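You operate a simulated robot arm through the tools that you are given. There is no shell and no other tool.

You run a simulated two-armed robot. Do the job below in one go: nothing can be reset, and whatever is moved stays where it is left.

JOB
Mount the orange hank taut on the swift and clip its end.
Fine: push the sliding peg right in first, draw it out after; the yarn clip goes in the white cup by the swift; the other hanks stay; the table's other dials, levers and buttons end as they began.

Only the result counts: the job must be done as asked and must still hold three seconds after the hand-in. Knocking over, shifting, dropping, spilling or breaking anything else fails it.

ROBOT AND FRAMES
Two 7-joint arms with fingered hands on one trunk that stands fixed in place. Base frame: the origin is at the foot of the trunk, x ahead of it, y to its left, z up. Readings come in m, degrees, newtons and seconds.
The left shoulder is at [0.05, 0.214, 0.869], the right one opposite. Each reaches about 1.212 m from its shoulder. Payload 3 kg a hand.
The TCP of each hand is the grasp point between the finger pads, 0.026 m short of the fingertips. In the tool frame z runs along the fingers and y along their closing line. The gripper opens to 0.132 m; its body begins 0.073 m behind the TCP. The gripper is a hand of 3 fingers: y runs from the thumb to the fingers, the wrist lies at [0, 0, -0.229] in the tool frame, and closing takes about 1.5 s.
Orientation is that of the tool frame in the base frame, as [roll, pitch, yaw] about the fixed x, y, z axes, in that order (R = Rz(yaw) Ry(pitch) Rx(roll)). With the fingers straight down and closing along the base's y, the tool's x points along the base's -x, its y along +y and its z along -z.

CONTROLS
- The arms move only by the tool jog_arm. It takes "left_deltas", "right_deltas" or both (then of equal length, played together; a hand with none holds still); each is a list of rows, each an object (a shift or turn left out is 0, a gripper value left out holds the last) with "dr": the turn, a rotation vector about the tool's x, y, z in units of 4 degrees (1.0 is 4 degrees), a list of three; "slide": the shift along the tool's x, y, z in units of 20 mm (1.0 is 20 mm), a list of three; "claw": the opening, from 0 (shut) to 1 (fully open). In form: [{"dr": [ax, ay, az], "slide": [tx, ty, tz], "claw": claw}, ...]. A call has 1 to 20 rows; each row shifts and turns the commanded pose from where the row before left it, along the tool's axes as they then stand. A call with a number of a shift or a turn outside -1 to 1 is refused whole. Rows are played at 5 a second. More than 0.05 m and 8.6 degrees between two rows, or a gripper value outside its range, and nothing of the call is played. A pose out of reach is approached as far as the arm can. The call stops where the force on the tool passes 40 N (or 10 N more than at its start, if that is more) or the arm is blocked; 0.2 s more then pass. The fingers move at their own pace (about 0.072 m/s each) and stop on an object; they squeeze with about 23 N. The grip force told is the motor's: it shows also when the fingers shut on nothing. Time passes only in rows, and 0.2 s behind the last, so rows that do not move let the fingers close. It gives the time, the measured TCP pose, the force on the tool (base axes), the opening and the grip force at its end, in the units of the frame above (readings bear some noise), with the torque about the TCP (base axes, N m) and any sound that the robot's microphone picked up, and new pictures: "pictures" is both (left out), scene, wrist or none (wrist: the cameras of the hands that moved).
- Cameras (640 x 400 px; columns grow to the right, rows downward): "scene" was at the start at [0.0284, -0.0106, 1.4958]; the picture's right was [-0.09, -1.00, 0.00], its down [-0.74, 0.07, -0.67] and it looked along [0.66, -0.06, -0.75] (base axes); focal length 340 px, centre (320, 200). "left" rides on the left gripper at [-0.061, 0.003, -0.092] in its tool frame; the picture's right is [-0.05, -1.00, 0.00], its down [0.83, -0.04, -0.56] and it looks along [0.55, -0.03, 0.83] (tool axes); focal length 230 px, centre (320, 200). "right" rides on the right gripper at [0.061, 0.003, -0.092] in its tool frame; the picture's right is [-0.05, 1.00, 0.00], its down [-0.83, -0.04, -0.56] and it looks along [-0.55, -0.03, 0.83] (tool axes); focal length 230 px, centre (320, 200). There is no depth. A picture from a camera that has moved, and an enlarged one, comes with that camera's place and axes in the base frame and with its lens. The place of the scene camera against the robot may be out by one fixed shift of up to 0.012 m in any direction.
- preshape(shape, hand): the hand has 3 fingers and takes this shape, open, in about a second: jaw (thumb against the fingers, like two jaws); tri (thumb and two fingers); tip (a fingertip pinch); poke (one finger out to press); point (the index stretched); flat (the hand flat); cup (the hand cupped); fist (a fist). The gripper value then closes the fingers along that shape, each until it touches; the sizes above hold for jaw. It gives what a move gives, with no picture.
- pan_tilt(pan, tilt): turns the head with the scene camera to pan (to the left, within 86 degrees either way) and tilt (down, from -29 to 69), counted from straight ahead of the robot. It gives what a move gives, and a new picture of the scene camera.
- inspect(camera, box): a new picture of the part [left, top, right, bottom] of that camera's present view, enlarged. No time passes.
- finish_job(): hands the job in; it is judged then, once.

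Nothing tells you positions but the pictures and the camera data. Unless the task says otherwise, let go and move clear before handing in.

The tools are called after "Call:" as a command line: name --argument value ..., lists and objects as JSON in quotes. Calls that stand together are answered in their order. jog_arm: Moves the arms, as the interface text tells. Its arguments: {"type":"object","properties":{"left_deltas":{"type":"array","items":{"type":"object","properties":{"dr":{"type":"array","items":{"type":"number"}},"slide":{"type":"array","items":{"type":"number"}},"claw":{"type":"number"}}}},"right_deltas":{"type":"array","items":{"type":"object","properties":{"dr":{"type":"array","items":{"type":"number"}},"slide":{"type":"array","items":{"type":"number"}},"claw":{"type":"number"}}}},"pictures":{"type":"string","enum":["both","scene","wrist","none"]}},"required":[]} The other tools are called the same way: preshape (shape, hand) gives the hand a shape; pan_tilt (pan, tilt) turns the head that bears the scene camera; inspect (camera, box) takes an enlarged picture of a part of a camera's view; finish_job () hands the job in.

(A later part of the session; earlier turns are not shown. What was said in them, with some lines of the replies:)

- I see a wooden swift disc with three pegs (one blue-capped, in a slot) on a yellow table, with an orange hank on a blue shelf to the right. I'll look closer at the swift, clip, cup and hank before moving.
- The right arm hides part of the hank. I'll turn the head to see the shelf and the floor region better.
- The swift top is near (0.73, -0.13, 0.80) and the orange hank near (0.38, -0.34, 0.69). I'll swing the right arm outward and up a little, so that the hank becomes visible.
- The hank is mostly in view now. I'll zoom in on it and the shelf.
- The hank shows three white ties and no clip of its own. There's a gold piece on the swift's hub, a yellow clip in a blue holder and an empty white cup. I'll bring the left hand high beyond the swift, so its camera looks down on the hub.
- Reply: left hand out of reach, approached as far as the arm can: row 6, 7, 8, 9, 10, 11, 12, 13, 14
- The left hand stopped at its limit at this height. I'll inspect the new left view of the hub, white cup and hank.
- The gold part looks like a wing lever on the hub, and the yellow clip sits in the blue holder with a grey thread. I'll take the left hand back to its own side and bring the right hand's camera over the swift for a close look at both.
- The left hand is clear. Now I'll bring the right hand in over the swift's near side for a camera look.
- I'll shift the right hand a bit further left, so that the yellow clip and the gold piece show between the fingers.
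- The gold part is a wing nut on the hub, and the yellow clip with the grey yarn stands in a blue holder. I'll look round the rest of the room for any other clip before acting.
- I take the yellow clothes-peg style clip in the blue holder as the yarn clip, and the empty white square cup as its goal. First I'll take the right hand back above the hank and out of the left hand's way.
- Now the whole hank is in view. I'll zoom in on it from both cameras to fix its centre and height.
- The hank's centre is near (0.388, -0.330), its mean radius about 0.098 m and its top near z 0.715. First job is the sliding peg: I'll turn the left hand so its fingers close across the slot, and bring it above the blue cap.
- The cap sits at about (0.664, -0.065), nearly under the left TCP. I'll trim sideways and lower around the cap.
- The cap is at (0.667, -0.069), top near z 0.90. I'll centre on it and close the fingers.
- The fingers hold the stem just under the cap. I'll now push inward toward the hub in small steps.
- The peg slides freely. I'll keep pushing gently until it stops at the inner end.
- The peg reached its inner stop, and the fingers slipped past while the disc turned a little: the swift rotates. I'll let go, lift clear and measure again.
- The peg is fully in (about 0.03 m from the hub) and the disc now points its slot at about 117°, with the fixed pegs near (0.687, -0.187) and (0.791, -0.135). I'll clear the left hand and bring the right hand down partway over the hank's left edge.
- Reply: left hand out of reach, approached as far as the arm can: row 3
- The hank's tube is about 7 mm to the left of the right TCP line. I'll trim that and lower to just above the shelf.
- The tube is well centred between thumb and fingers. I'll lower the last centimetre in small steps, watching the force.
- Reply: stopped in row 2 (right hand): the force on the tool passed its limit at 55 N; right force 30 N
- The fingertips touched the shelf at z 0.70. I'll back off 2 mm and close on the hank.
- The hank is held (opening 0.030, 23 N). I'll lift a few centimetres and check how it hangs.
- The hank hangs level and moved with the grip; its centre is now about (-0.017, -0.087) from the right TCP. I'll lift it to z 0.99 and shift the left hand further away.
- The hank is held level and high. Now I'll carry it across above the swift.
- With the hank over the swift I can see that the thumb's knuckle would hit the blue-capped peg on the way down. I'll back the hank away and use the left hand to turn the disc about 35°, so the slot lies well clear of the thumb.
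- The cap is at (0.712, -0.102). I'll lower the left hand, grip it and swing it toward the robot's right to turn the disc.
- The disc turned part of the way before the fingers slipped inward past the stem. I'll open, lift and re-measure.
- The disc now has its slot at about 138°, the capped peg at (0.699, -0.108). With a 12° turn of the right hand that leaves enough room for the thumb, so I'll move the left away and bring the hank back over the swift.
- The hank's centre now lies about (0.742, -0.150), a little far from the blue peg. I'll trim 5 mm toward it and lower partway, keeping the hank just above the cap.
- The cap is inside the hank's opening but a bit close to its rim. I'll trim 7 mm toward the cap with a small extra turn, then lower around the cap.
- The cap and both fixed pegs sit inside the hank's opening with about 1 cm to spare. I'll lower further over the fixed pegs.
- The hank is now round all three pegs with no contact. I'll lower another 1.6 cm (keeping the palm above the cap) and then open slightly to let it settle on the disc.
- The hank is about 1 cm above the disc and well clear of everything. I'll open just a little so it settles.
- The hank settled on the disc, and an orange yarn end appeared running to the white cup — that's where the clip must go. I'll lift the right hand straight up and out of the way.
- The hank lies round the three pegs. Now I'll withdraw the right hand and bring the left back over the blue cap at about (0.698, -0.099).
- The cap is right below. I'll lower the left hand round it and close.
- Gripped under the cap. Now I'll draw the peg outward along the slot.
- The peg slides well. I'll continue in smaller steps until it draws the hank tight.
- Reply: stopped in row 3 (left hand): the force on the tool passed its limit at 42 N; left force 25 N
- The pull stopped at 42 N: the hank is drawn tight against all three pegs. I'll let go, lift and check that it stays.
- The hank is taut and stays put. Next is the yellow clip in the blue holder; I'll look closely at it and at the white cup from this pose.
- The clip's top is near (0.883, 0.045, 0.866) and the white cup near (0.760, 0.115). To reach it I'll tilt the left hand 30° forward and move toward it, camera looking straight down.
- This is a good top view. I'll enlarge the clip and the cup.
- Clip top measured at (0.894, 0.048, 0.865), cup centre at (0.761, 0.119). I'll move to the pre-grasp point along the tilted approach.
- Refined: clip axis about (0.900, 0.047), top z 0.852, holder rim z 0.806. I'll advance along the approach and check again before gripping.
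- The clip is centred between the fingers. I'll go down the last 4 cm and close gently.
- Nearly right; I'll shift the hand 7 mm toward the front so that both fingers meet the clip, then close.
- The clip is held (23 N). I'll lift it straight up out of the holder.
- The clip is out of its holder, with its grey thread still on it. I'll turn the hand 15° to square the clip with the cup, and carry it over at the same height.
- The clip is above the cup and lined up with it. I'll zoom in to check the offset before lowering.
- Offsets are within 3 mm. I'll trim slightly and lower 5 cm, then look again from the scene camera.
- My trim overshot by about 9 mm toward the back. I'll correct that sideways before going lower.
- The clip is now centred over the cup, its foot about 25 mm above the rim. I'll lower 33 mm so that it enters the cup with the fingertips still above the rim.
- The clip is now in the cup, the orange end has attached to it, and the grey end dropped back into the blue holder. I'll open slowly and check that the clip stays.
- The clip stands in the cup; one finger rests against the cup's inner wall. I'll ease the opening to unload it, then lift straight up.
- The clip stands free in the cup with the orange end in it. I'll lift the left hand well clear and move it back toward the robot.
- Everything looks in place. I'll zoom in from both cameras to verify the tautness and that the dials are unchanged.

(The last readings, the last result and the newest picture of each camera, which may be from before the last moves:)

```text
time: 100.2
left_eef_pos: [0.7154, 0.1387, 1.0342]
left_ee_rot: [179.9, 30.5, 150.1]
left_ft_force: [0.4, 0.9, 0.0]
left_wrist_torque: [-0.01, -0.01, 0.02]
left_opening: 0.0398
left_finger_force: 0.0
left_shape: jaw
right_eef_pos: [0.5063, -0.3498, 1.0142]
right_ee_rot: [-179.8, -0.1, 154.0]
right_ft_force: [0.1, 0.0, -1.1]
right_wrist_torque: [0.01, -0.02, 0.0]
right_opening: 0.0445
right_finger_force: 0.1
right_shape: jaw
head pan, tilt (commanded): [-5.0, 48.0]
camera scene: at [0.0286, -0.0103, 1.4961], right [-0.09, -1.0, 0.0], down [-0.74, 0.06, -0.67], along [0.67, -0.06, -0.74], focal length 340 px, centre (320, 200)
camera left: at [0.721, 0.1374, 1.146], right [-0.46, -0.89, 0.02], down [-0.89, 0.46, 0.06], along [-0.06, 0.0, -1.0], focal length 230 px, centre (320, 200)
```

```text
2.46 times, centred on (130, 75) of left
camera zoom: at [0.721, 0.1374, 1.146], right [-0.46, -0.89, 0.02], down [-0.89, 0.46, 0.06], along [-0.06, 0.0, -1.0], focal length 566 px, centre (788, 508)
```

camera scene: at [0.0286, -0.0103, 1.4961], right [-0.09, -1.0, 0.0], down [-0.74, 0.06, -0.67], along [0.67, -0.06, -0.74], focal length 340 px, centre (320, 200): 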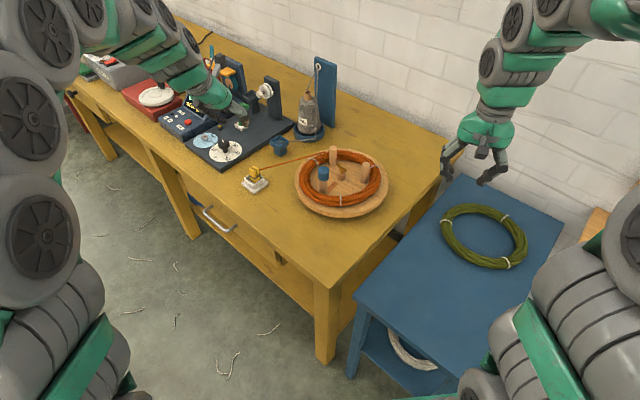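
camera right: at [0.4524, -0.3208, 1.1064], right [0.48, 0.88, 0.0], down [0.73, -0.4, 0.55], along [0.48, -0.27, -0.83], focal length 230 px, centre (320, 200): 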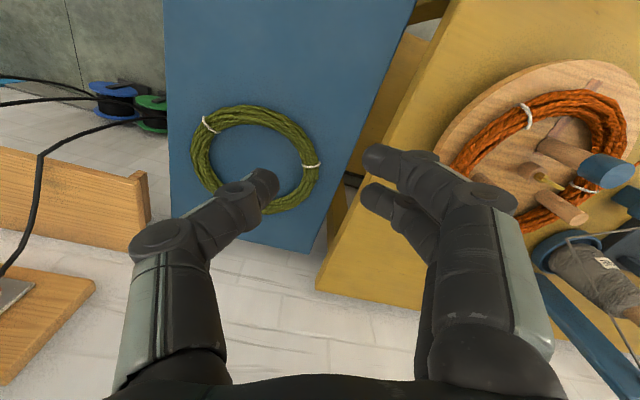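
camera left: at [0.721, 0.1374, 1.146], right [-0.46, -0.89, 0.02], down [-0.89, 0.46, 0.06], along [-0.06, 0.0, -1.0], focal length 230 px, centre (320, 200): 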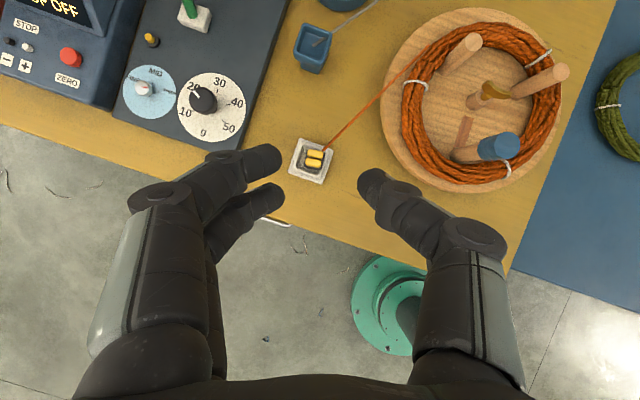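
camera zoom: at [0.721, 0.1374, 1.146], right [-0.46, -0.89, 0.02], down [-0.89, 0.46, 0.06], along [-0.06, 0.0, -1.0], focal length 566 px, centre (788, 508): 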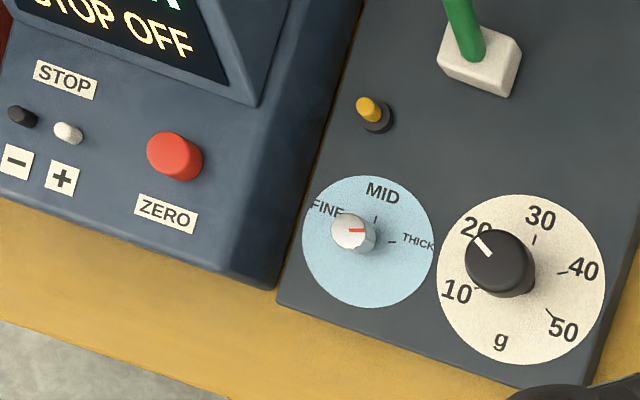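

The hank bears on all three pegs, the clip is in the cup, and the dials, lever and buttons were never touched. I'll draw the left hand further back and let a few seconds pass to confirm it all stays.

Call:
jog_arm --left_deltas '[{"slide": [0.95, 0.36, -0.98]}, {"slide": [0.95, 0.36, -0.98]}, {"slide": [0.95, 0.36, -0.98]}, {"slide": [0.95, 0.36, -0.98]}, {}, {}, {}, {}, {}, {}, {}, {}, {}, {}, {}, {}, {}, {}, {}, {}]'

Call:
inspect --camera "scene" --box '[225, 110, 415, 230]'

Call:
inspect --camera "scene" --box '[90, 30, 310, 190]'

```text
time: 104.4
left_eef_pos: [0.6394, 0.2159, 1.0622]
left_ee_rot: [179.9, 30.5, 150.1]
left_ft_force: [0.7, -0.8, 0.4]
left_wrist_torque: [0.0, 0.01, 0.0]
left_opening: 0.0395
left_finger_force: 0.0
left_shape: jaw
right_eef_pos: [0.5057, -0.3497, 1.0137]
right_ee_rot: [-179.9, -0.2, 154.0]
right_ft_force: [0.3, 0.1, -0.2]
right_wrist_torque: [0.0, -0.02, 0.02]
right_opening: 0.0442
right_finger_force: 0.1
right_shape: jaw
head pan, tilt (commanded): [-5.0, 48.0]
camera scene: at [0.0286, -0.0103, 1.4961], right [-0.09, -1.0, 0.0], down [-0.74, 0.06, -0.67], along [0.67, -0.06, -0.74], focal length 340 px, centre (320, 200)
camera left: at [0.6451, 0.215, 1.1744], right [-0.46, -0.89, 0.02], down [-0.89, 0.46, 0.06], along [-0.06, 0.0, -1.0], focal length 230 px, centre (320, 200)
```

scene: 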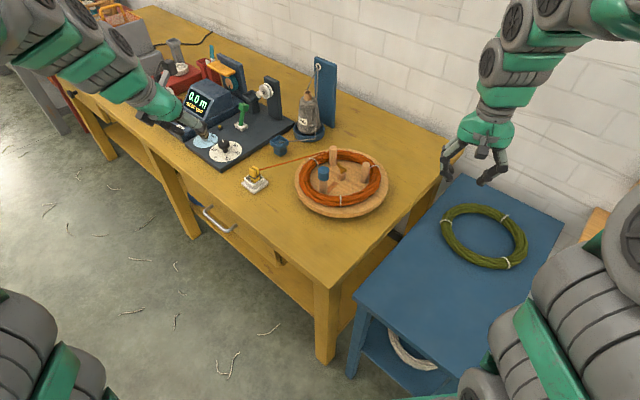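
left: 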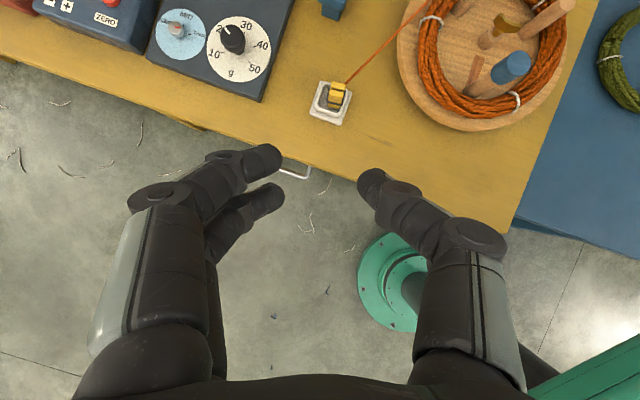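

```text
3.33 times, centred on (320, 170) of scene
camera zoom: at [0.0286, -0.0103, 1.4961], right [-0.09, -1.0, 0.0], down [-0.74, 0.06, -0.67], along [0.67, -0.06, -0.74], focal length 1134 px, centre (320, 300)
```

zoom: 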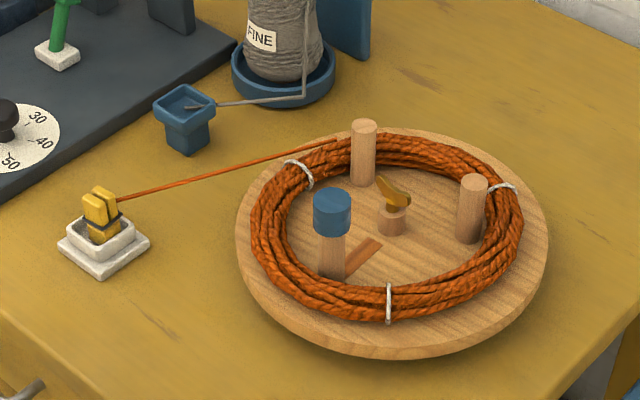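

```text
2.50 times, centred on (200, 110) of scene
camera zoom: at [0.0286, -0.0103, 1.4961], right [-0.09, -1.0, 0.0], down [-0.74, 0.06, -0.67], along [0.67, -0.06, -0.74], focal length 851 px, centre (620, 425)
```

zoom: 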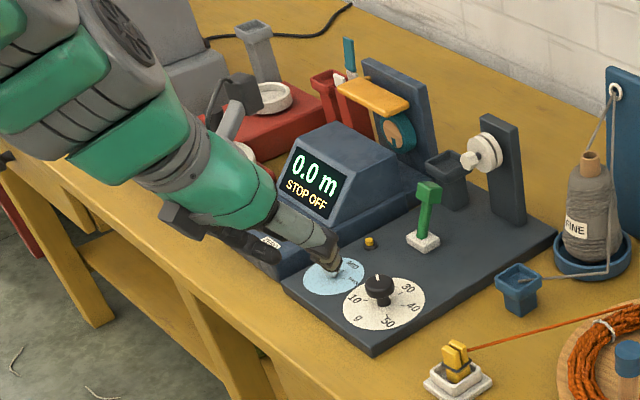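

Three seconds on, nothing has moved. The orange hank lies round the three pegs with the sliding peg drawn out tight. Its end is in the yarn clip, and the clip stands in the white cup. The other hanks and the controls are as they were, and both hands are clear, so I'm handing in.

Call:
finish_job

```text
The job is handed in.
```

The orange hank is mounted on the swift with its end clipped, and I've handed the job in. No verdict came back.

- **Hank:** I pushed the sliding peg right in, laid the hank round all three pegs, then drew the peg out until the pull stopped at about 42 N. When I let go, the peg stayed where it was.
- **Clip:** the yellow yarn clip now stands in the white cup by the swift, holding the orange end. As the clip went into the cup, the grey yarn it had been holding came off, and that end now lies in the blue holder.
- **Swift:** the disc turns freely. It slipped round once while I pushed the peg in, and I turned it again on purpose so my thumb would clear the peg.
- **Everything else:** I didn't touch the other hanks, dials, levers or buttons. Both hands were clear, and nothing moved in the three seconds or so I waited before handing in.

I took "Fine:" to mean the detailed instructions, so I left the FINE/MID/THICK dial where it was.
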